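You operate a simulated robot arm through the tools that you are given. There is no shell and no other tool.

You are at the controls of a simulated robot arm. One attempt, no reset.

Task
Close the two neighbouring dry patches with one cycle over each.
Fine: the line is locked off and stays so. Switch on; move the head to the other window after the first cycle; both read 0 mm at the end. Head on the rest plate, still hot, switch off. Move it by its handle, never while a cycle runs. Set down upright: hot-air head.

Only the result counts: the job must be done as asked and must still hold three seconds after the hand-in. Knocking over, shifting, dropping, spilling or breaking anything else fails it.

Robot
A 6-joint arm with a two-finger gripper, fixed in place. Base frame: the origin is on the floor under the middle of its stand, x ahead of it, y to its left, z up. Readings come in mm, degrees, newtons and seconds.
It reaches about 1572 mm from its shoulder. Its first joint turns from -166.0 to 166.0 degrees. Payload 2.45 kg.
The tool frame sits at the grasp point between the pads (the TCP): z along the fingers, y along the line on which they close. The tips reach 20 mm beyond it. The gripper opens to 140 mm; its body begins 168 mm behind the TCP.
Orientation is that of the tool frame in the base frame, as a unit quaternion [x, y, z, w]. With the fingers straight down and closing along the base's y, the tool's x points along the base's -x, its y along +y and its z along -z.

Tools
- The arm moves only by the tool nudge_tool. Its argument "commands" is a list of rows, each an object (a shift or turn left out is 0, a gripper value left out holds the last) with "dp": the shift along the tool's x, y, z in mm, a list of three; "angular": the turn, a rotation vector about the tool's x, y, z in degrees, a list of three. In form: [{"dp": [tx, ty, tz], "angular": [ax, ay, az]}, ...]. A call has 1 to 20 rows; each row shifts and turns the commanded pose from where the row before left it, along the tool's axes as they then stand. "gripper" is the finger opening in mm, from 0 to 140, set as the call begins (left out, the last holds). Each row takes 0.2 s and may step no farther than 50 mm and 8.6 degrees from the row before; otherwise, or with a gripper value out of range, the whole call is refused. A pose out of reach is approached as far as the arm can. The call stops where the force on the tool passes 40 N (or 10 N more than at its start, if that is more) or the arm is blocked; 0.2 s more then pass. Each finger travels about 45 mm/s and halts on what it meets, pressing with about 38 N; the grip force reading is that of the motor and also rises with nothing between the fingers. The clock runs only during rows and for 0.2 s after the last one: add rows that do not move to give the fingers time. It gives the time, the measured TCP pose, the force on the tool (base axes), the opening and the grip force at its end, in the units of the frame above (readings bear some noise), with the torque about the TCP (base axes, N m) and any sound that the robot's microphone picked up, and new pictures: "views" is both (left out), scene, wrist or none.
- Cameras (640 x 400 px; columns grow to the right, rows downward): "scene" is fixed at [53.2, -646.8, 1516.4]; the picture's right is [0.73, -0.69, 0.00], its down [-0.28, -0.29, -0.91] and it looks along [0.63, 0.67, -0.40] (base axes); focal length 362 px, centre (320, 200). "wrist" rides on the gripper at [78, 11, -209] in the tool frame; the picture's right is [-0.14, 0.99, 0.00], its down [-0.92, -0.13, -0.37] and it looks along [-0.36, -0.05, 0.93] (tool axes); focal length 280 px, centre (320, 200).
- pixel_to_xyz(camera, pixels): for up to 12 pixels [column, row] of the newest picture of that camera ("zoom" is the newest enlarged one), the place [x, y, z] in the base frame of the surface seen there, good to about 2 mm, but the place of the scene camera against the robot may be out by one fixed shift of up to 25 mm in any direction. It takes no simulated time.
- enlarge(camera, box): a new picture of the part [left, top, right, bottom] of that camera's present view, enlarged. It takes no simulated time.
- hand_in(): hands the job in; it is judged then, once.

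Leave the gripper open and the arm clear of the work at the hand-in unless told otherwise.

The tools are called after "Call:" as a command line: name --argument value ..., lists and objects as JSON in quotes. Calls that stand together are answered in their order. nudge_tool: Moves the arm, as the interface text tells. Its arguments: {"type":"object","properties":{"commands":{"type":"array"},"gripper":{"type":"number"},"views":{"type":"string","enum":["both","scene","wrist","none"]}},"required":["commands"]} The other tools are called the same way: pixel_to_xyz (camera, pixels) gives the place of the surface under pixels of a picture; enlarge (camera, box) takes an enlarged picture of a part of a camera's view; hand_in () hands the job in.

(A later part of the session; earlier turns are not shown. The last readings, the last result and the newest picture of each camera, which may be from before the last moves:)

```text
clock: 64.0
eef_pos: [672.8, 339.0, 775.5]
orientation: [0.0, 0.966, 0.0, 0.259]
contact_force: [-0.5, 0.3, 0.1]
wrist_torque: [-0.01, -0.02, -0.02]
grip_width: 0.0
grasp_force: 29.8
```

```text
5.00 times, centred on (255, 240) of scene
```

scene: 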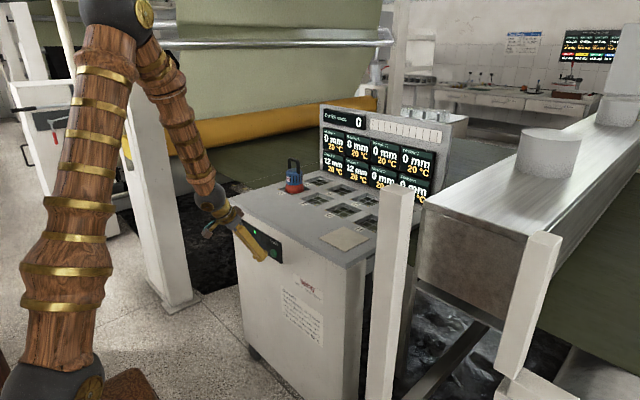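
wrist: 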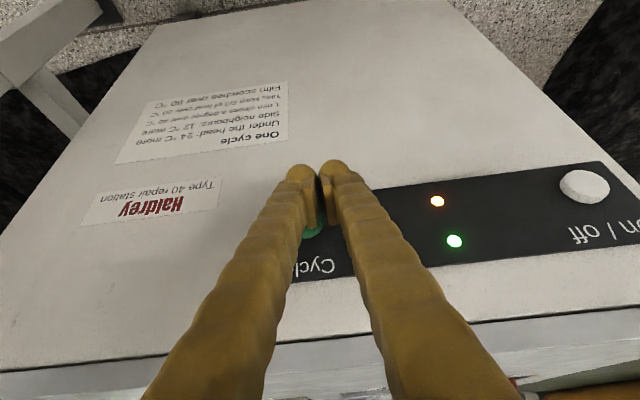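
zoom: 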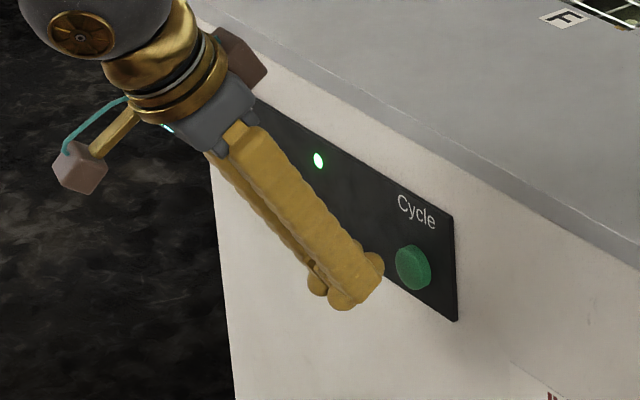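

An orange lamp at (437,201) lit beside the green one: the cycle is running; the head stays untouched. While it runs, I raise the arm in front of the cabinet, away from the head, ready for the regrasp.

Call:
nudge_tool --commands '[{"dp": [8.66, 0, -5]}, {"dp": [-10, 0, -17.3]}, {"dp": [-20, 0, -34.6]}, {"dp": [-22.5, 0, -39]}, {"dp": [-22.5, 0, -39]}, {"dp": [-22.5, 0, -39]}, {"dp": [-22.5, 0, -39]}, {"dp": [-22.5, 0, -39]}, {"dp": [-22.5, 0, -39]}, {"dp": [-22.5, 0, -39]}, {"dp": [-20, 0, -34.6]}, {"angular": [0, 7.5, 0]}, {"angular": [0, 7.5, 0]}, {"angular": [0, 7.5, 0]}, {"angular": [0, 7.5, 0]}, {}]' --gripper 60

Call:
enlarge --camera "scene" --box '[310, 95, 450, 205]'

Call:
enlarge --camera "scene" --box '[210, 200, 300, 280]'

```text
clock: 67.4
eef_pos: [661.8, 337.9, 1191.0]
orientation: [0.0, 1.0, 0.0, -0.002]
contact_force: [0.7, -0.6, -0.5]
wrist_torque: [0.0, -0.01, 0.03]
grip_width: 60.3
grasp_force: 0.2
```

scene: 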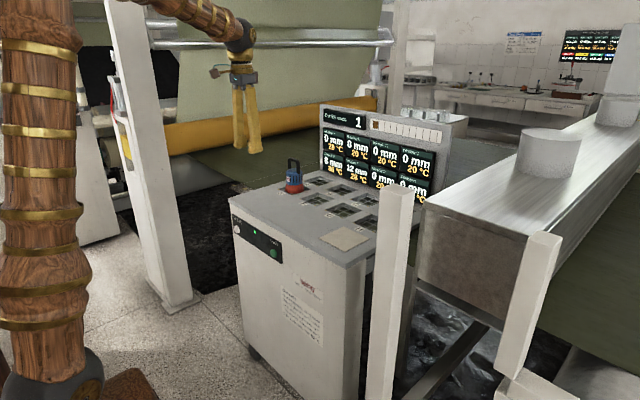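
wrist: 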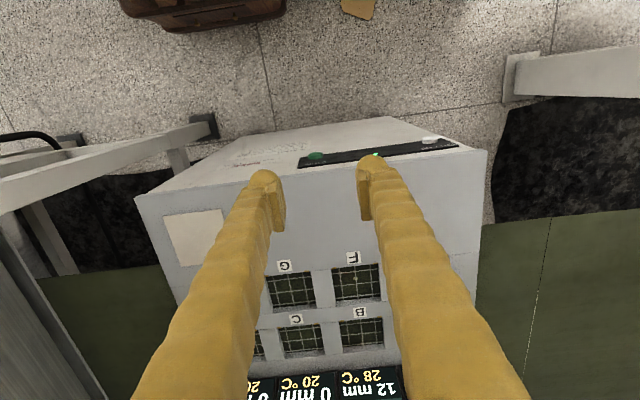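

```text
3.64 times, centred on (380, 150) of scene
```

zoom: 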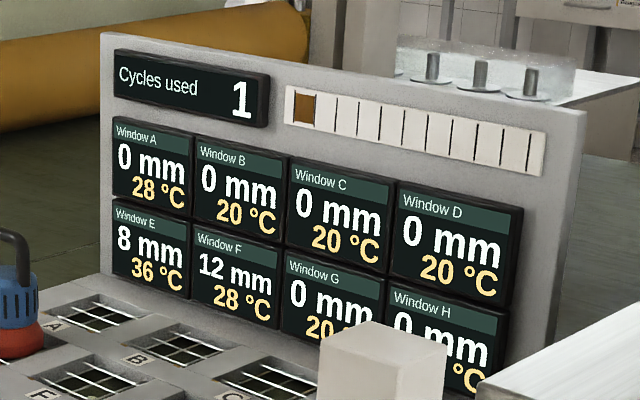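

```text
5.00 times, centred on (255, 240) of scene
```

zoom: 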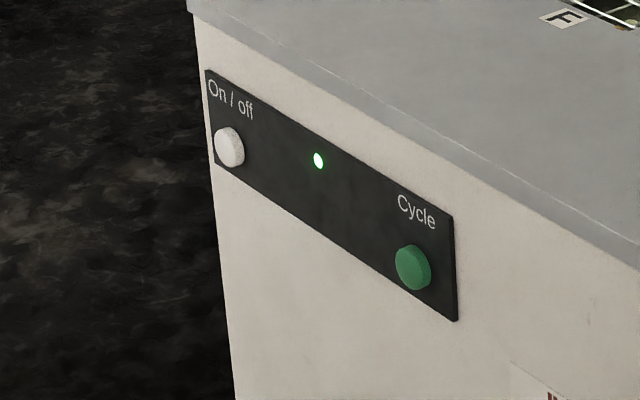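

Exactly as computed: cycles used 1, E 8 mm / 36 °C, F 12 mm / 28 °C; the orange lamp is out, cycle over. I turn the gripper 90° again and move above the head on E.

Call:
nudge_tool --commands '[{"angular": [0, 0, 8.1818]}, {"angular": [0, 0, 8.1818]}, {"angular": [0, 0, 8.1818]}, {"angular": [0, 0, 8.1818]}, {"angular": [0, 0, 8.1818]}, {"angular": [0, 0, 8.1818]}, {"angular": [0, 0, 8.1818]}, {"angular": [0, 0, 8.1818]}, {"angular": [0, 0, 8.1818]}, {"angular": [0, 0, 8.1818]}, {"angular": [0, 0, 8.1818]}, {"dp": [23.4, 42.3, 0]}, {"dp": [23.4, 42.3, 0]}, {"dp": [23.4, 42.3, 0]}, {"dp": [23.4, 42.3, 0]}, {"dp": [23.4, 42.3, 0]}, {"dp": [23.4, 42.3, 0]}, {"dp": [23.4, 42.3, 0]}, {"dp": [23.4, 42.3, 0]}, {}]' --gripper 60

Call:
enlarge --camera "wrist" --box '[250, 80, 390, 250]'

```text
clock: 71.6
eef_pos: [999.7, 527.3, 1189.2]
orientation: [0.707, 0.707, 0.0, 0.001]
contact_force: [-0.6, -0.3, 0.4]
wrist_torque: [0.01, -0.06, 0.01]
grip_width: 60.1
grasp_force: 0.1
```

scene: 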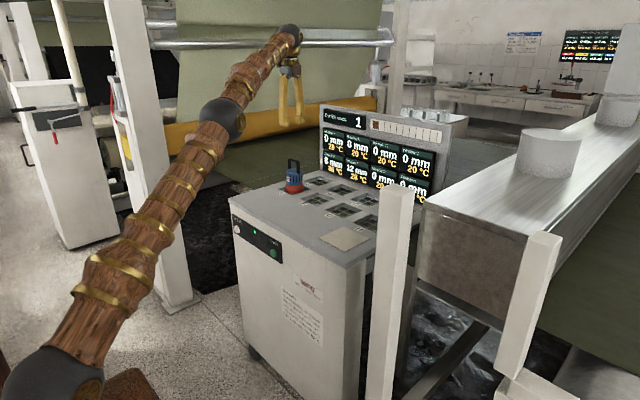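
wrist: 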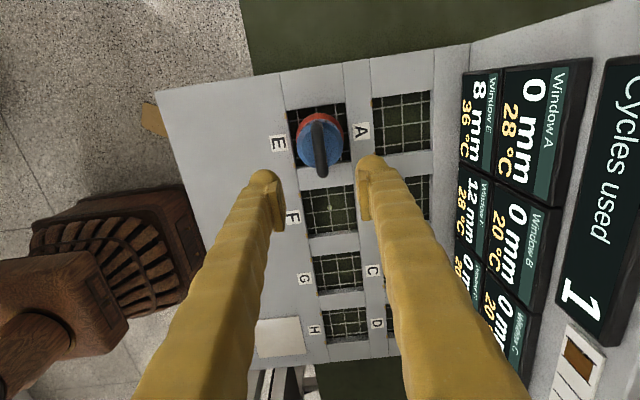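

```text
2.35 times, centred on (320, 165) of wrist
```

zoom: 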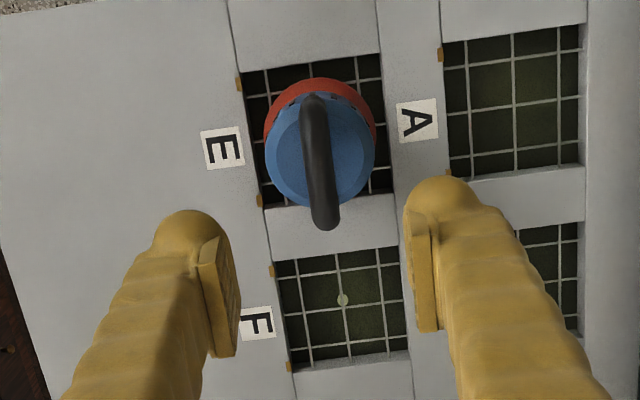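

Temperatures hold (36/28 °C), so no time pressure. The bar is between the fingers. I descend 171 mm to the regrasp pose.

Call:
nudge_tool --commands '[{"dp": [-1.5, 0.5, 40]}, {"dp": [0, 0, 40]}, {"dp": [0, 0, 40]}, {"dp": [0, 0, 30]}, {"dp": [0, 0, 15]}, {"dp": [0, 0, 5]}, {}, {}]' --gripper 60 --views "wrist"

Call:
enlarge --camera "wrist" --box '[250, 80, 390, 250]'

Call:
pixel_to_xyz --camera "wrist" --pixels '[[311, 190], [315, 190], [319, 190], [323, 190], [317, 175], [319, 215], [323, 232]]'

```text
clock: 73.4
eef_pos: [1001.5, 526.1, 1020.2]
orientation: [0.707, 0.707, 0.0, 0.0]
contact_force: [-0.3, -0.2, 0.6]
wrist_torque: [0.0, 0.0, 0.0]
grip_width: 60.0
grasp_force: 0.1
```

wrist: 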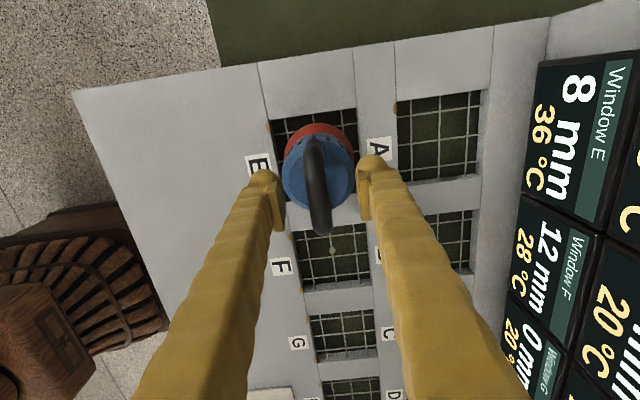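

```text
2.35 times, centred on (320, 165) of wrist
```

zoom: 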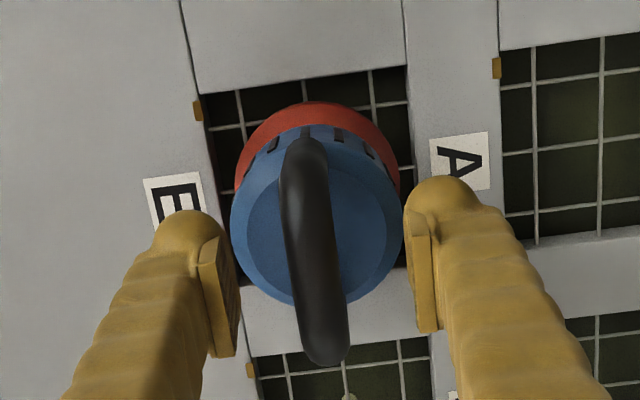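

```text
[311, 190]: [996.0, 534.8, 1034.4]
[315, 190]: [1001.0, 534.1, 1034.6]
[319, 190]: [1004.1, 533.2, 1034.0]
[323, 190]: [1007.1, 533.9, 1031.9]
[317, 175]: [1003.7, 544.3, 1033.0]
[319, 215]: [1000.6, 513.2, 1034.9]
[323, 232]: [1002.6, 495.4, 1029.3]
```

Bar centre ≈ 1000.3, TCP ≈ 1001.3. I shift −1 mm and close.

Call:
nudge_tool --commands '[{"dp": [0, -1, 0]}]' --gripper 60 --views "none"

Call:
nudge_tool --commands '[{}, {}, {}, {}, {}, {}, {}]' --gripper 0 --views "none"

Call:
nudge_tool --commands '[{"dp": [0, 0, -1]}, {"dp": [0, 0, -1]}, {"dp": [0, 0, -1]}, {"dp": [0, 0, -1]}, {}]' --views "wrist"

```text
clock: 73.8
eef_pos: [1000.3, 524.7, 1019.8]
orientation: [0.707, 0.707, 0.001, 0.0]
contact_force: [0.2, 0.2, 0.3]
wrist_torque: [0.01, 0.0, 0.03]
grip_width: 60.4
grasp_force: 0.0
```

```text
clock: 75.4
eef_pos: [1000.4, 524.6, 1020.9]
orientation: [0.707, 0.707, -0.001, 0.0]
contact_force: [-2.4, -0.4, -1.0]
wrist_torque: [-0.05, -0.01, 0.02]
grip_width: 12.4
grasp_force: 37.8
```

```text
clock: 76.6
eef_pos: [999.3, 524.6, 1023.0]
orientation: [0.708, 0.706, 0.0, -0.001]
contact_force: [0.2, 0.2, -10.7]
wrist_torque: [0.01, 0.01, 0.0]
grip_width: 12.5
grasp_force: 37.8
```

wrist: 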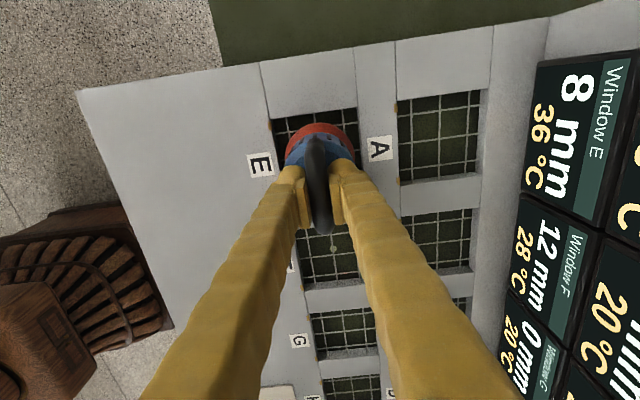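

Held at −10.7 N. I lift 30 mm gently.

Call:
nudge_tool --commands '[{"dp": [0, 0, -1]}, {"dp": [0, 0, -2]}, {"dp": [0, 0, -3]}, {"dp": [0, 0, -4]}, {"dp": [0, 0, -4]}, {"dp": [0, 0, -4]}, {"dp": [0, 0, -4]}, {"dp": [0, 0, -3]}, {"dp": [0, 0, -2]}, {"dp": [0, 0, -2]}, {"dp": [0, 0, -1]}, {}]' --views "none"

Call:
enlarge --camera "scene" --box '[260, 140, 350, 220]'

```text
clock: 79.2
eef_pos: [999.6, 525.6, 1054.2]
orientation: [0.707, 0.707, 0.0, 0.0]
contact_force: [-1.0, -0.3, -10.4]
wrist_torque: [0.01, 0.02, 0.01]
grip_width: 12.3
grasp_force: 38.1
```

```text
5.00 times, centred on (305, 180) of scene
```

zoom: 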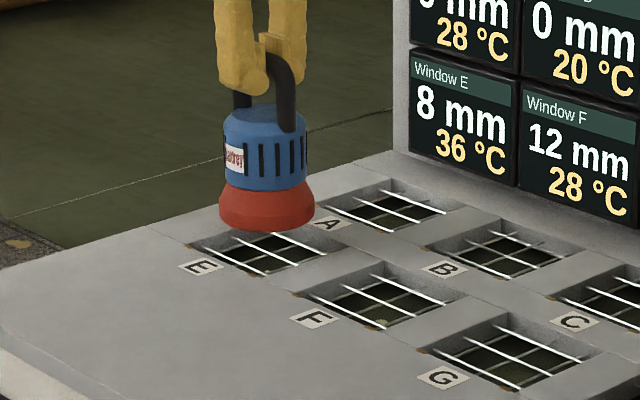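

The head hangs free and upright above E. I carry it 150 mm in −y to window F, softly ramped.

Call:
nudge_tool --commands '[{"dp": [-1.667, 0, 0]}, {"dp": [-3.333, 0, 0]}, {"dp": [-5, 0, 0]}, {"dp": [-6.667, 0, 0]}, {"dp": [-8.333, 0, 0]}, {"dp": [-10, 0, 0]}, {"dp": [-10, 0, 0]}, {"dp": [-10, 0, 0]}, {"dp": [-10, 0, 0]}, {"dp": [-10, 0, 0]}, {"dp": [-10, 0, 0]}, {"dp": [-10, 0, 0]}, {"dp": [-10, 0, 0]}, {"dp": [-10, 0, 0]}, {"dp": [-10, 0, 0]}, {"dp": [-8.333, 0, 0]}, {"dp": [-6.667, 0, 0]}, {"dp": [-5, 0, 0]}, {"dp": [-3.333, 0, 0]}, {"dp": [-1.667, 0, 0]}]' --views "none"

Call:
nudge_tool --commands '[{}, {}]'

Call:
enlarge --camera "wrist" --box '[250, 80, 390, 250]'

```text
clock: 83.4
eef_pos: [1001.0, 375.6, 1053.1]
orientation: [0.707, 0.707, -0.001, 0.0]
contact_force: [0.1, -0.1, -10.8]
wrist_torque: [0.02, 0.01, -0.01]
grip_width: 12.2
grasp_force: 38.2
```

```text
clock: 84.0
eef_pos: [1000.2, 375.3, 1054.3]
orientation: [0.707, 0.707, 0.0, -0.001]
contact_force: [0.0, 0.2, -10.1]
wrist_torque: [0.02, -0.01, -0.01]
grip_width: 12.4
grasp_force: 38.3
```

scene: 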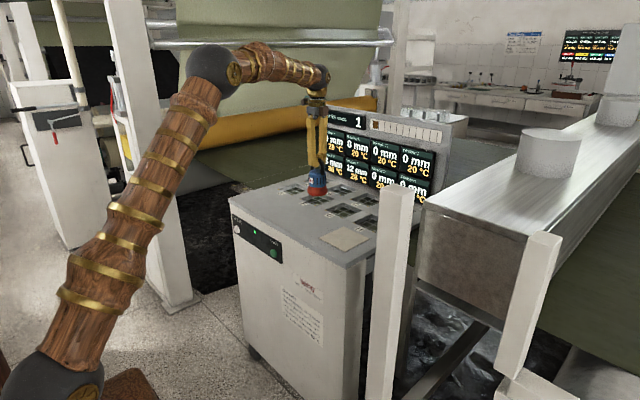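
wrist: 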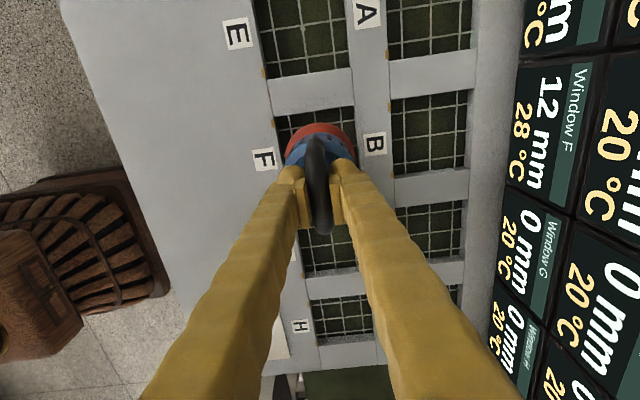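

```text
2.35 times, centred on (320, 165) of wrist
```

zoom: 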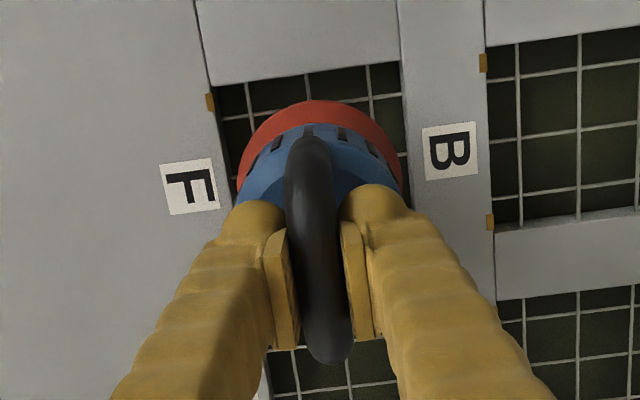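

Centred over F at (1000.4, 375.4). Descend 24 mm with ramps.

Call:
nudge_tool --commands '[{"dp": [0, 0, 1]}, {"dp": [0, 0, 2]}, {"dp": [0, 0, 3]}, {"dp": [0, 0, 4]}, {"dp": [0, 0, 4]}, {"dp": [0, 0, 4]}, {"dp": [0, 0, 3]}, {"dp": [0, 0, 2]}, {"dp": [0, 0, 1]}, {}]' --views "wrist"

Call:
enlarge --camera "wrist" --box '[250, 80, 390, 250]'

Call:
enlarge --camera "scene" --box '[280, 150, 350, 220]'

```text
clock: 86.2
eef_pos: [1000.5, 374.4, 1030.6]
orientation: [0.707, 0.707, 0.001, 0.0]
contact_force: [-0.6, 0.9, -10.5]
wrist_torque: [0.0, 0.0, 0.0]
grip_width: 12.3
grasp_force: 38.0
```

wrist: 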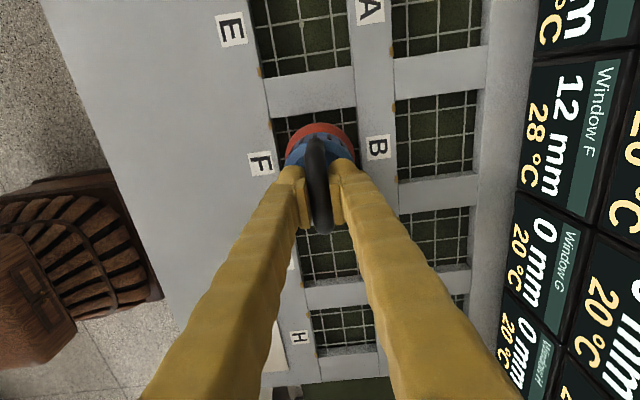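

```text
2.35 times, centred on (320, 165) of wrist
```

zoom: 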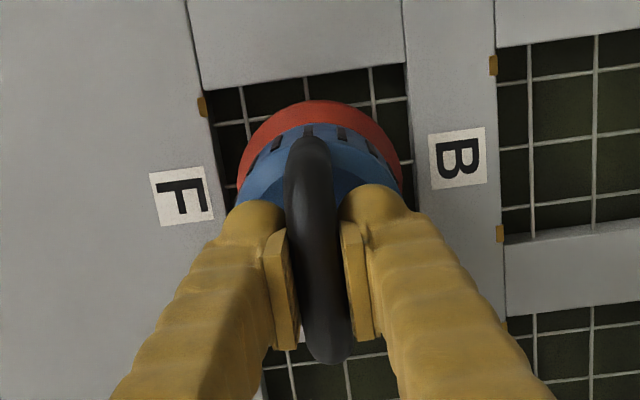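

```text
5.71 times, centred on (315, 185) of scene
```

zoom: 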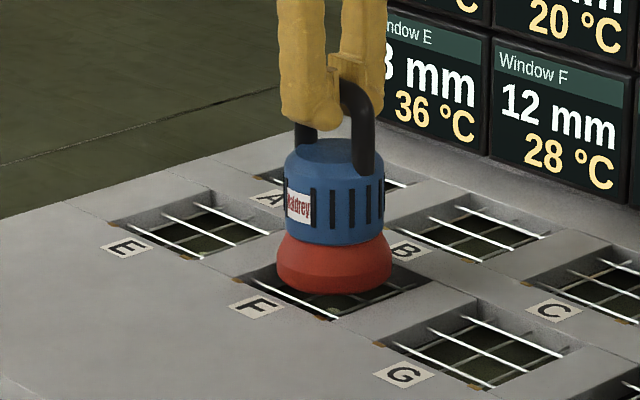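

Good centring. Eight 1 mm rows down, then read.

Call:
nudge_tool --commands '[{"dp": [0, 0, 1]}, {"dp": [0, 0, 1]}, {"dp": [0, 0, 1]}, {"dp": [0, 0, 1]}, {"dp": [0, 0, 1]}, {"dp": [0, 0, 1]}, {"dp": [0, 0, 1]}, {"dp": [0, 0, 1]}, {}]' --views "none"

Call:
nudge_tool --commands '[{"dp": [0, 0, 0.7]}, {}]' --views "none"

```text
clock: 88.2
eef_pos: [999.8, 375.8, 1021.6]
orientation: [0.707, 0.708, 0.001, 0.0]
contact_force: [0.2, 0.3, -10.7]
wrist_torque: [0.0, 0.03, 0.04]
grip_width: 12.3
grasp_force: 38.4
```

```text
clock: 88.8
eef_pos: [999.6, 374.9, 1021.2]
orientation: [0.707, 0.707, 0.0, 0.0]
contact_force: [0.4, 0.1, -10.0]
wrist_torque: [0.02, 0.02, -0.02]
grip_width: 12.4
grasp_force: 38.5
```

Still free. A further 0.7 mm at a time.

Call:
nudge_tool --commands '[{"dp": [0, 0, 0.7]}, {}]' --views "none"

Call:
nudge_tool --commands '[{"dp": [0, 0, 0.5]}, {}]' --views "none"

```text
clock: 89.4
eef_pos: [1000.2, 374.6, 1020.3]
orientation: [0.707, 0.707, 0.0, 0.0]
contact_force: [0.0, 0.8, -9.8]
wrist_torque: [0.03, -0.01, 0.05]
grip_width: 12.2
grasp_force: 37.6
```

```text
clock: 90.0
eef_pos: [999.3, 374.8, 1019.1]
orientation: [0.707, 0.707, 0.001, 0.0]
contact_force: [1.7, -0.2, -3.3]
wrist_torque: [-0.2, -0.05, 0.02]
grip_width: 12.5
grasp_force: 38.0
```

The wires now carry most of the weight (−3.3 N). Another 0.3 mm, then open.

Call:
nudge_tool --commands '[{"dp": [0, 0, 0.3]}, {}]' --views "none"

Call:
nudge_tool --commands '[{}, {}, {}, {}, {}]' --gripper 60 --views "wrist"

Call:
enlarge --camera "wrist" --box '[250, 80, 390, 250]'

Call:
enlarge --camera "scene" --box '[280, 150, 350, 220]'

```text
clock: 90.6
eef_pos: [999.6, 374.8, 1020.8]
orientation: [0.707, 0.707, 0.0, 0.0]
contact_force: [2.9, -0.6, 5.9]
wrist_torque: [-0.66, 0.02, 0.08]
grip_width: 12.4
grasp_force: 37.3
```

```text
clock: 91.8
eef_pos: [999.6, 374.3, 1020.5]
orientation: [0.707, 0.707, 0.0, 0.001]
contact_force: [0.5, 0.8, 0.2]
wrist_torque: [-0.02, -0.01, 0.02]
grip_width: 59.9
grasp_force: 0.1
```

wrist: 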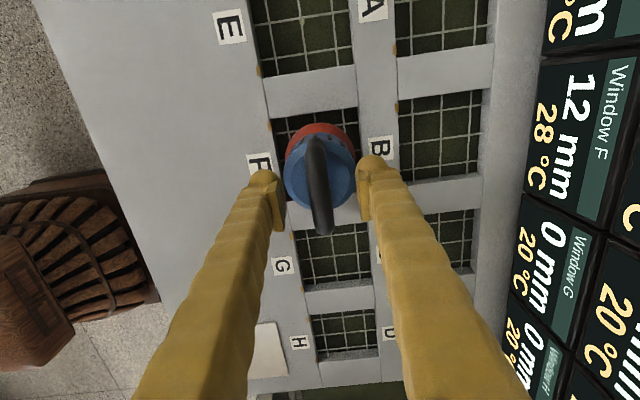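

```text
2.35 times, centred on (320, 165) of wrist
```

zoom: 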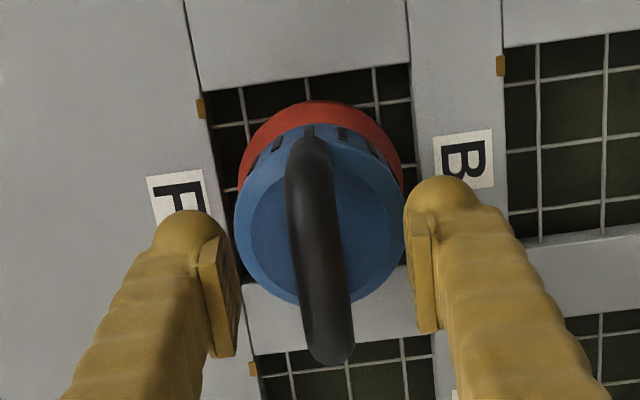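

```text
5.71 times, centred on (315, 185) of scene
```

zoom: 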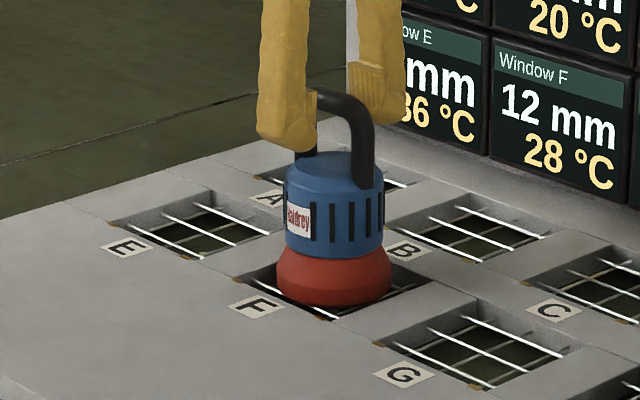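

The head stands upright on F. I rise 170 mm and return to the point in front of the panel.

Call:
nudge_tool --commands '[{"dp": [0, 0, -15]}, {"dp": [0, 0, -30]}, {"dp": [0, 0, -45]}, {"dp": [0, 0, -45]}, {"dp": [0, 0, -35]}, {"dp": [-2, -22, 0]}, {"dp": [-4, -40, 0]}, {"dp": [-5, -46, 0]}, {"dp": [-5, -46, 0]}, {"dp": [-5, -46, 0]}, {"dp": [-5, -46, 0]}, {"dp": [-5, -46, 0]}, {"dp": [-4, -30, 0]}, {"dp": [0, -15, 0]}, {}]' --gripper 60 --views "scene"

Call:
nudge_tool --commands '[{"angular": [0, 0, -8.1818]}, {"angular": [0, 0, -8.1818]}, {"angular": [0, 0, -8.1818]}, {"angular": [0, 0, -8.1818]}, {"angular": [0, 0, -8.1818]}, {"angular": [0, 0, -8.1818]}, {"angular": [0, 0, -8.1818]}, {"angular": [0, 0, -8.1818]}, {"angular": [0, 0, -8.1818]}, {"angular": [0, 0, -8.1818]}, {"angular": [0, 0, -8.1818]}, {"angular": [0, -7.5, 0]}, {"angular": [0, -7.5, 0]}, {"angular": [0, -7.5, 0]}, {"angular": [0, -7.5, 0]}, {}, {}]' --gripper 0

```text
clock: 95.0
eef_pos: [662.2, 340.4, 1188.6]
orientation: [0.707, 0.707, 0.0, 0.0]
contact_force: [0.3, 0.2, 0.0]
wrist_torque: [0.01, -0.02, 0.01]
grip_width: 60.0
grasp_force: 0.1
```

scene: 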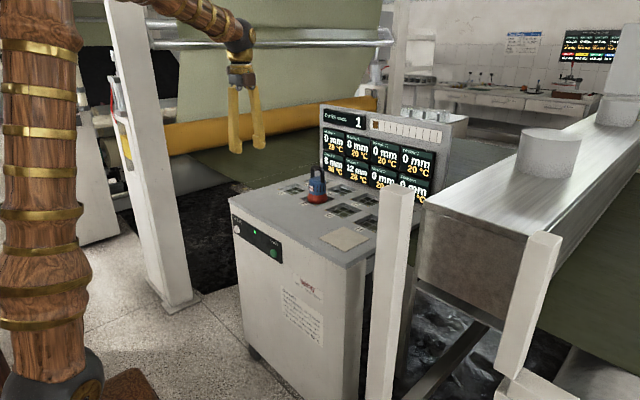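

```text
clock: 98.6
eef_pos: [663.5, 339.9, 1189.1]
orientation: [0.0, 0.966, 0.0, 0.258]
contact_force: [0.0, 0.7, 0.6]
wrist_torque: [0.0, 0.04, -0.02]
grip_width: 0.0
grasp_force: 29.0
```

scene: 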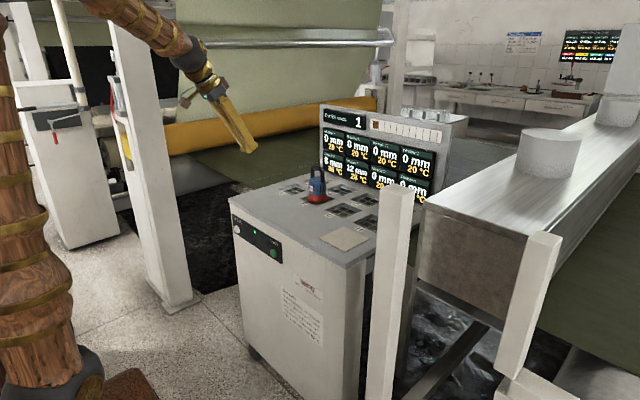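
wrist: 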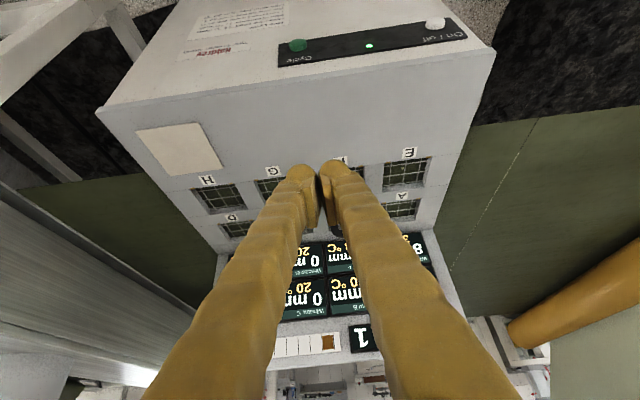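

Same pose as before with 30° tilt. Now down 414 mm at x≈663 to the Cycle button height.

Call:
nudge_tool --commands '[{"dp": [10, -1, 17.3]}, {"dp": [20, 0, 34.6]}, {"dp": [22.5, 0, 39]}, {"dp": [22.5, 0, 39]}, {"dp": [22.5, 0, 39]}, {"dp": [22.5, 0, 39]}, {"dp": [22.5, 0, 39]}, {"dp": [22.5, 0, 39]}, {"dp": [20, 0, 34.6]}, {"dp": [15, 0, 26]}, {"dp": [7, 0, 12.1]}, {}, {}]' --gripper 0

Call:
enlarge --camera "scene" --box '[230, 215, 300, 280]'

```text
clock: 101.4
eef_pos: [664.9, 339.6, 774.6]
orientation: [-0.001, 0.966, 0.001, 0.259]
contact_force: [0.3, 0.9, 0.0]
wrist_torque: [-0.01, 0.02, 0.04]
grip_width: 0.0
grasp_force: 29.5
```

scene: 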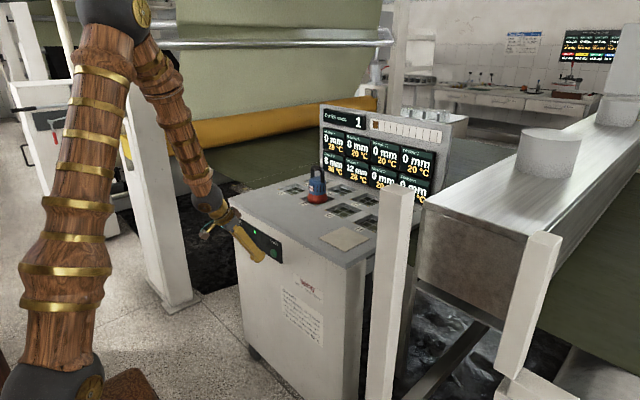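
wrist: 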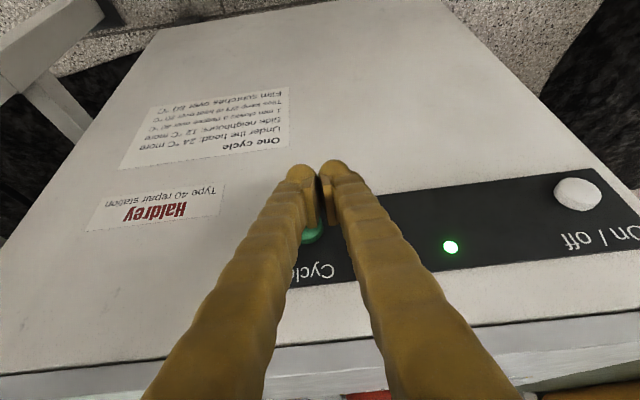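

```text
6.15 times, centred on (265, 248) of scene
```

zoom: 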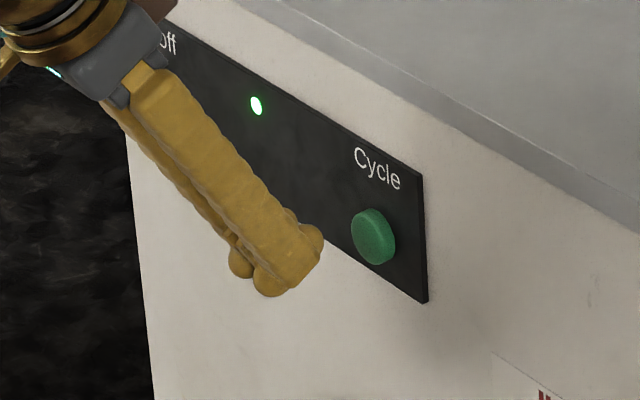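

Same pose as the first press. Advance 27 mm (to x≈692), then 1 mm rows until the click (last time at x≈697–698).

Call:
nudge_tool --commands '[{"dp": [-8.66, 0, 5]}, {"dp": [-8.66, 0, 5]}, {"dp": [-4.33, 0, 2.5]}, {"dp": [-1.73, 0, 1]}, {}]' --views "none"

Call:
nudge_tool --commands '[{"dp": [-0.866, 0, 0.5]}, {"dp": [-0.866, 0, 0.5]}, {"dp": [-0.866, 0, 0.5]}]' --views "none"

```text
clock: 102.6
eef_pos: [689.9, 340.0, 775.3]
orientation: [0.001, 0.966, 0.0, 0.259]
contact_force: [-0.3, 0.2, 0.4]
wrist_torque: [0.03, -0.01, 0.01]
grip_width: 0.1
grasp_force: 29.5
```

```text
clock: 103.4
eef_pos: [693.0, 338.2, 775.9]
orientation: [0.001, 0.966, -0.001, 0.259]
contact_force: [-0.2, -0.7, 0.1]
wrist_torque: [0.0, 0.01, -0.02]
grip_width: 0.1
grasp_force: 29.4
```

Free still at 693. Two more rows.

Call:
nudge_tool --commands '[{"dp": [-0.866, 0, 0.5]}, {"dp": [-0.866, 0, 0.5]}]' --views "none"

```text
clock: 104.0
eef_pos: [695.4, 339.4, 776.9]
orientation: [0.0, 0.966, 0.0, 0.259]
contact_force: [-1.5, -0.4, -0.6]
wrist_torque: [-0.02, 0.01, 0.02]
grip_width: 0.0
grasp_force: 29.6
```

Touching. One more row.

Call:
nudge_tool --commands '[{"dp": [-0.866, 0, 0.5]}]' --views "none"

```text
clock: 104.4
eef_pos: [696.7, 339.3, 775.3]
orientation: [0.0, 0.966, 0.0, 0.259]
contact_force: [-0.4, 0.9, 0.2]
wrist_torque: [0.0, 0.02, 0.01]
grip_width: 0.1
grasp_force: 29.5
```

No click yet. One more 1 mm row.

Call:
nudge_tool --commands '[{"dp": [-0.866, 0, 0.5]}]' --views "none"

```text
clock: 104.8
eef_pos: [698.8, 339.3, 777.2]
orientation: [0.0, 0.966, 0.0, 0.259]
contact_force: [-2.0, -0.4, 1.0]
wrist_torque: [0.0, -0.04, -0.06]
grip_width: 0.1
grasp_force: 29.6
heard: click
```

Click. I withdraw and watch the lamps and board; the head stays untouched.

Call:
nudge_tool --commands '[{"dp": [4.33, 0, -2.5]}, {"dp": [8.66, 0, -5]}, {"dp": [8.66, 0, -5]}, {"dp": [8.66, 0, -5]}]'

Call:
enlarge --camera "scene" --box '[310, 95, 450, 205]'

```text
clock: 105.8
eef_pos: [662.9, 338.5, 775.7]
orientation: [0.0, 0.966, -0.001, 0.259]
contact_force: [0.3, 0.6, -0.6]
wrist_torque: [-0.02, -0.01, -0.02]
grip_width: 0.0
grasp_force: 29.5
```

scene: 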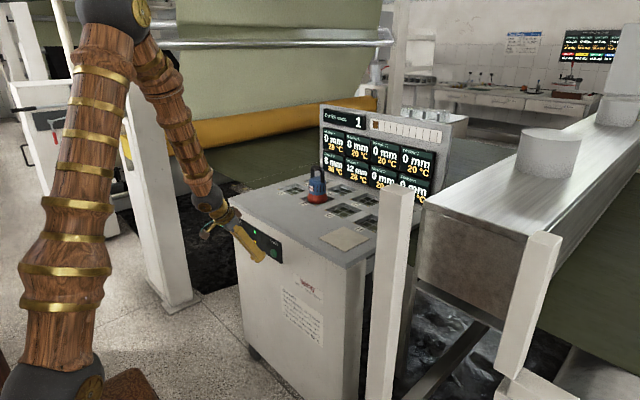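
wrist: 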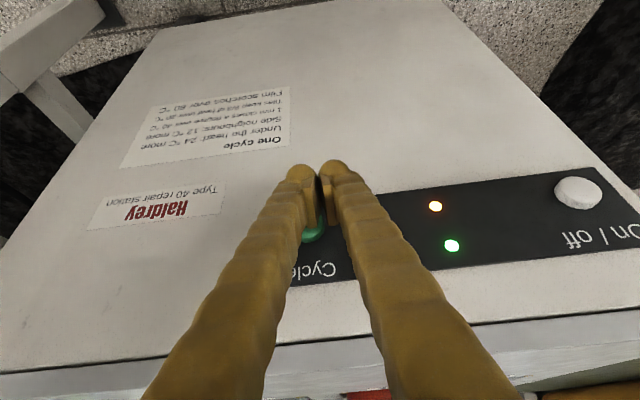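

```text
3.64 times, centred on (380, 150) of scene
```

zoom: 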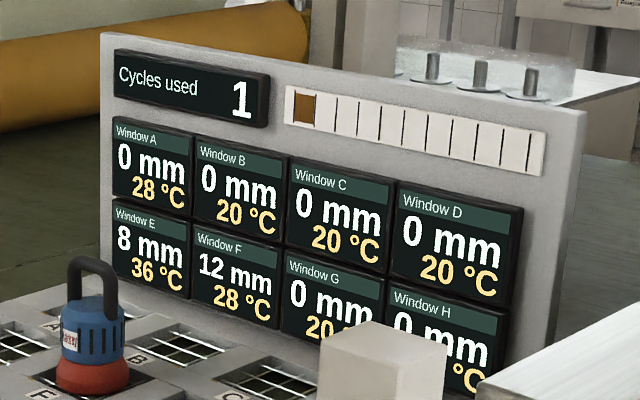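

The orange lamp is lit: the second cycle runs. Meanwhile I raise the arm in front of the cabinet, away from the head.

Call:
nudge_tool --commands '[{"dp": [-10, 0, -17.3]}, {"dp": [-20, 0, -34.6]}, {"dp": [-22.5, 0, -39]}, {"dp": [-22.5, 0, -39]}, {"dp": [-22.5, 0, -39]}, {"dp": [-22.5, 0, -39]}, {"dp": [-22.5, 0, -39]}, {"dp": [-22.5, 0, -39]}, {"dp": [-22.5, 0, -39]}, {"dp": [-20, 0, -34.6]}, {"angular": [0, 7.5, 0]}, {"angular": [0, 7.5, 0]}, {"angular": [0, 7.5, 0]}, {"angular": [0, 7.5, 0]}, {}, {}]' --gripper 60

Call:
enlarge --camera "scene" --box '[310, 95, 450, 205]'

Call:
enlarge --camera "scene" --box '[210, 200, 300, 280]'

```text
clock: 109.2
eef_pos: [661.7, 338.6, 1190.1]
orientation: [0.0, 1.0, 0.0, -0.001]
contact_force: [-0.3, 0.2, 0.2]
wrist_torque: [-0.02, 0.0, -0.02]
grip_width: 60.2
grasp_force: 0.1
```

scene: 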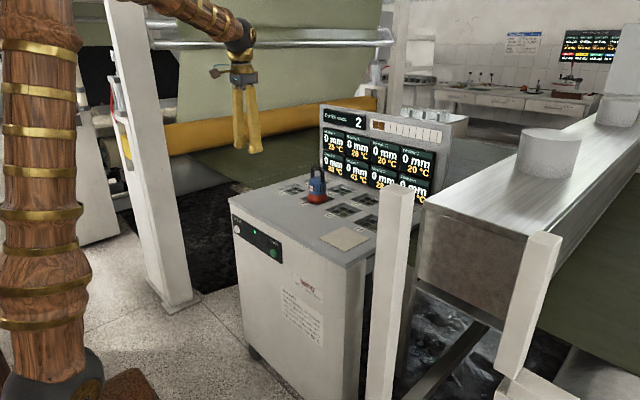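
wrist: 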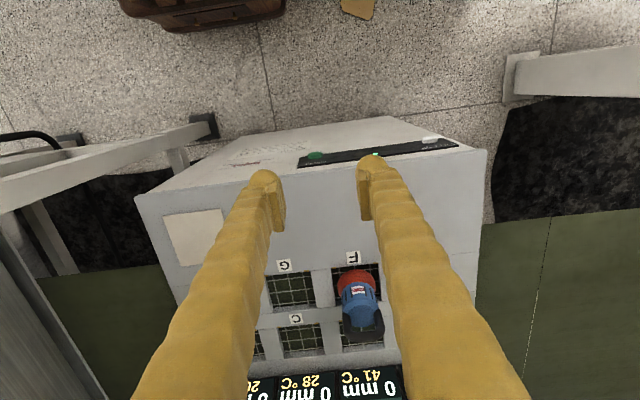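

```text
3.64 times, centred on (380, 150) of scene
```

zoom: 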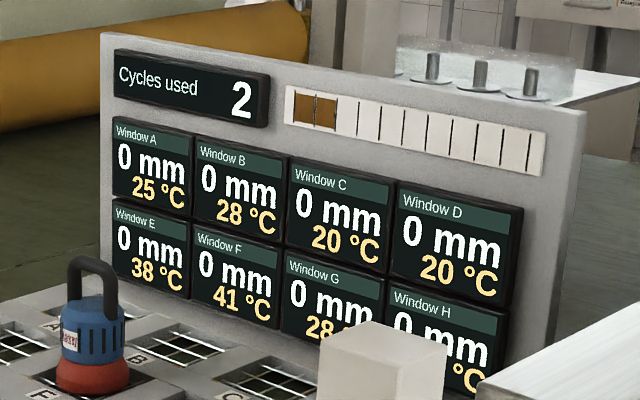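

```text
5.00 times, centred on (255, 240) of scene
```

zoom: 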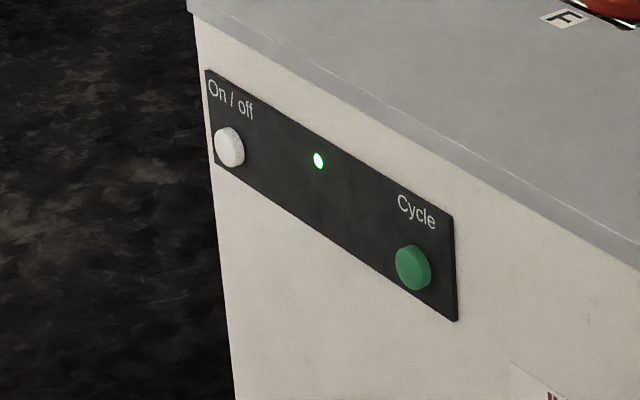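

Both E and F read 0 mm, cycles used 2, orange lamp out. Now I fetch the head: turn the gripper 90° and move above F.

Call:
nudge_tool --commands '[{"angular": [0, 0, 8.1818]}, {"angular": [0, 0, 8.1818]}, {"angular": [0, 0, 8.1818]}, {"angular": [0, 0, 8.1818]}, {"angular": [0, 0, 8.1818]}, {"angular": [0, 0, 8.1818]}, {"angular": [0, 0, 8.1818]}, {"angular": [0, 0, 8.1818]}, {"angular": [0, 0, 8.1818]}, {"angular": [0, 0, 8.1818]}, {"angular": [0, 0, 8.1818]}, {"dp": [4.5, 42.2, 0]}, {"dp": [4.5, 42.2, 0]}, {"dp": [4.5, 42.2, 0]}, {"dp": [4.5, 42.2, 0]}, {"dp": [4.5, 42.2, 0]}, {"dp": [4.5, 42.2, 0]}, {"dp": [4.5, 42.2, 0]}, {"dp": [4.5, 42.2, 0]}, {}]' --gripper 60 --views "wrist"

Call:
enlarge --camera "wrist" --box '[250, 80, 390, 250]'

```text
clock: 113.4
eef_pos: [1001.7, 375.2, 1187.6]
orientation: [0.707, 0.707, 0.0, 0.0]
contact_force: [-0.2, 0.3, -0.1]
wrist_torque: [-0.01, 0.01, -0.04]
grip_width: 60.2
grasp_force: 0.1
```

wrist: 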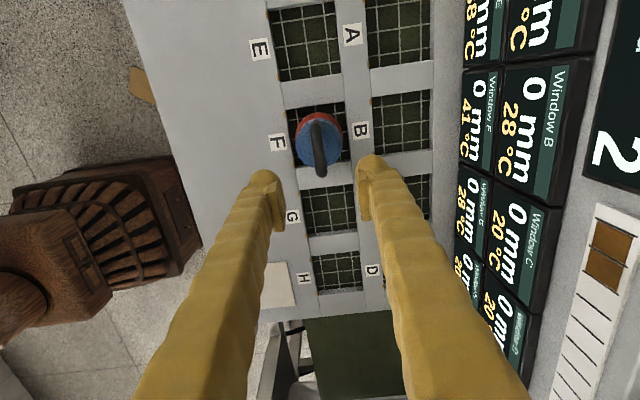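

```text
2.35 times, centred on (320, 165) of wrist
```

zoom: 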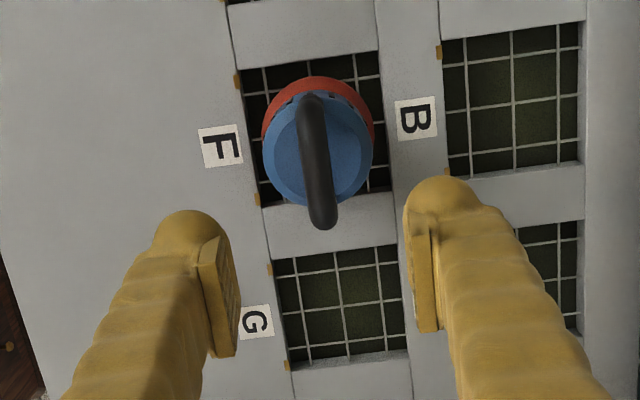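

Bar is between the fingers. Descend 168 mm to z≈1020, shifting −1 mm in x.

Call:
nudge_tool --commands '[{"dp": [-0.5, -1, 40]}, {"dp": [0, 0, 40]}, {"dp": [0, 0, 40]}, {"dp": [0, 0, 30]}, {"dp": [0, 0, 13]}, {"dp": [0, 0, 5]}, {}, {}]' --gripper 60 --views "wrist"

Call:
pixel_to_xyz --camera "wrist" --pixels '[[307, 190], [311, 190], [315, 190], [319, 190], [323, 190], [326, 190], [319, 215], [323, 232]]'

Call:
enlarge --camera "wrist" --box '[250, 80, 390, 250]'

```text
clock: 115.2
eef_pos: [999.3, 375.4, 1023.2]
orientation: [0.707, 0.707, -0.001, 0.001]
contact_force: [0.1, -0.2, 0.2]
wrist_torque: [0.01, -0.03, 0.02]
grip_width: 60.1
grasp_force: 0.0
```

wrist: 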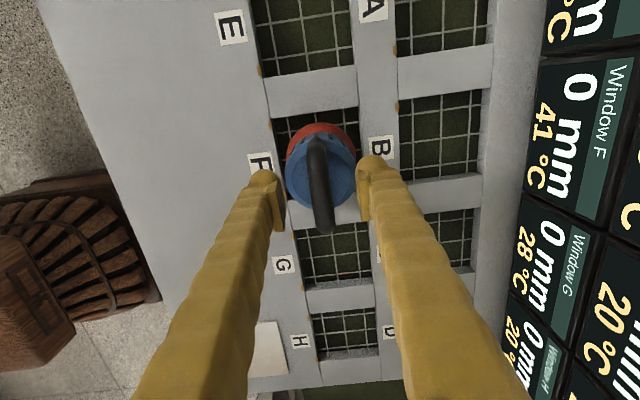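

```text
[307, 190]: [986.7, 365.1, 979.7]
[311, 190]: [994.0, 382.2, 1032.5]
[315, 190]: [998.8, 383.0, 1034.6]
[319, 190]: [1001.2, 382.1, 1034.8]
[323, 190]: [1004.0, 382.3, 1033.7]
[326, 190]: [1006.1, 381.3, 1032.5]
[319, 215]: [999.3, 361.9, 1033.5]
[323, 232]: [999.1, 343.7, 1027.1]
```

```text
2.35 times, centred on (320, 165) of wrist
```

zoom: 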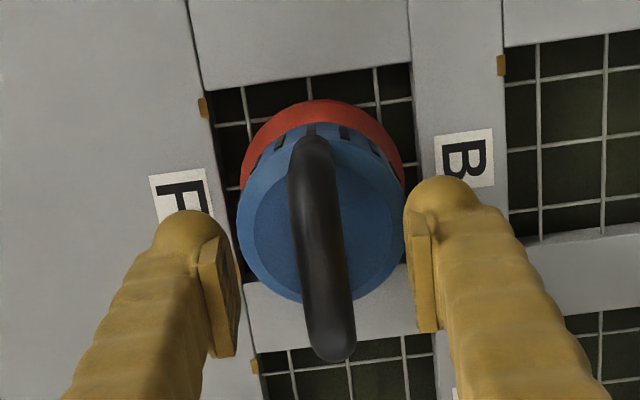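

Slightly high; go 2.5 mm lower, +0.7 mm in x, then close and lift 4 mm.

Call:
nudge_tool --commands '[{"dp": [0, 0.7, 2.5]}, {}]' --gripper 60 --views "none"

Call:
nudge_tool --commands '[{}, {}, {}, {}, {}, {}, {}]' --gripper 0 --views "none"

Call:
nudge_tool --commands '[{"dp": [0, 0, -1]}, {"dp": [0, 0, -1]}, {"dp": [0, 0, -1]}, {"dp": [0, 0, -1]}, {}, {}]' --views "wrist"

```text
clock: 115.8
eef_pos: [998.9, 373.9, 1018.7]
orientation: [0.707, 0.707, 0.0, 0.0]
contact_force: [0.0, -0.6, 0.1]
wrist_torque: [0.0, 0.01, 0.0]
grip_width: 60.5
grasp_force: 0.0
```

```text
clock: 117.4
eef_pos: [999.9, 374.0, 1020.5]
orientation: [0.707, 0.707, 0.0, -0.001]
contact_force: [2.9, 0.0, 0.7]
wrist_torque: [0.0, -0.01, 0.05]
grip_width: 12.3
grasp_force: 38.0
```

```text
clock: 118.8
eef_pos: [999.6, 373.4, 1025.3]
orientation: [0.707, 0.707, 0.001, 0.0]
contact_force: [-0.3, -0.2, -10.7]
wrist_torque: [0.01, 0.02, 0.02]
grip_width: 12.5
grasp_force: 38.2
```

wrist: 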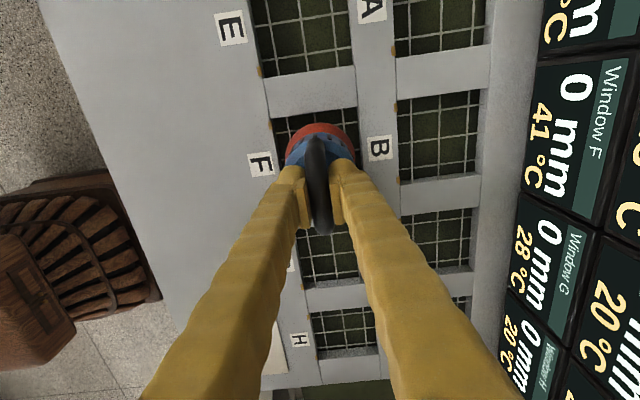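

Held (−10.7 N). Lift 36 mm gently.

Call:
nudge_tool --commands '[{"dp": [0, 0, -1]}, {"dp": [0, 0, -2]}, {"dp": [0, 0, -3]}, {"dp": [0, 0, -4]}, {"dp": [0, 0, -5]}, {"dp": [0, 0, -5]}, {"dp": [0, 0, -5]}, {"dp": [0, 0, -4]}, {"dp": [0, 0, -3]}, {"dp": [0, 0, -2]}, {"dp": [0, 0, -1]}, {"dp": [0, 0, -1]}, {}]' --views "none"

Call:
enlarge --camera "scene" --box '[280, 140, 370, 250]'

```text
clock: 121.6
eef_pos: [999.7, 373.5, 1059.6]
orientation: [0.707, 0.707, 0.0, 0.0]
contact_force: [0.7, -0.5, -9.7]
wrist_torque: [0.03, 0.02, -0.02]
grip_width: 12.3
grasp_force: 38.2
```

```text
3.64 times, centred on (325, 195) of scene
```

zoom: 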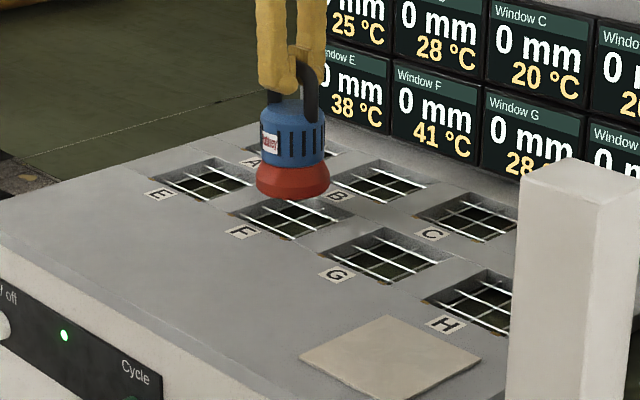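

Head hangs free. I carry it to the rest plate in two softly ramped legs (Δx −163, Δy −309).

Call:
nudge_tool --commands '[{"dp": [-1.716, -0.906, 0]}, {"dp": [-3.431, -1.811, 0]}, {"dp": [-5.147, -2.717, 0]}, {"dp": [-6.862, -3.622, 0]}, {"dp": [-8.578, -4.528, 0]}, {"dp": [-10.293, -5.433, 0]}, {"dp": [-10.293, -5.433, 0]}, {"dp": [-10.293, -5.433, 0]}, {"dp": [-10.293, -5.433, 0]}, {"dp": [-10.293, -5.433, 0]}, {"dp": [-10.293, -5.433, 0]}, {"dp": [-10.293, -5.433, 0]}, {"dp": [-10.293, -5.433, 0]}, {"dp": [-10.293, -5.433, 0]}, {"dp": [-10.293, -5.433, 0]}, {"dp": [-8.578, -4.528, 0]}, {"dp": [-6.862, -3.622, 0]}, {"dp": [-5.147, -2.717, 0]}, {"dp": [-3.431, -1.811, 0]}, {"dp": [-1.716, -0.906, 0]}]' --views "wrist"

```text
clock: 125.8
eef_pos: [918.7, 220.5, 1060.9]
orientation: [0.708, 0.707, 0.001, 0.0]
contact_force: [0.7, -0.2, -9.5]
wrist_torque: [0.01, -0.03, 0.0]
grip_width: 12.2
grasp_force: 37.7
```

wrist: 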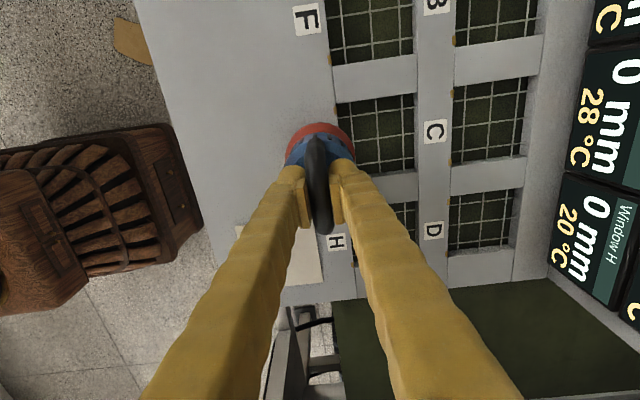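

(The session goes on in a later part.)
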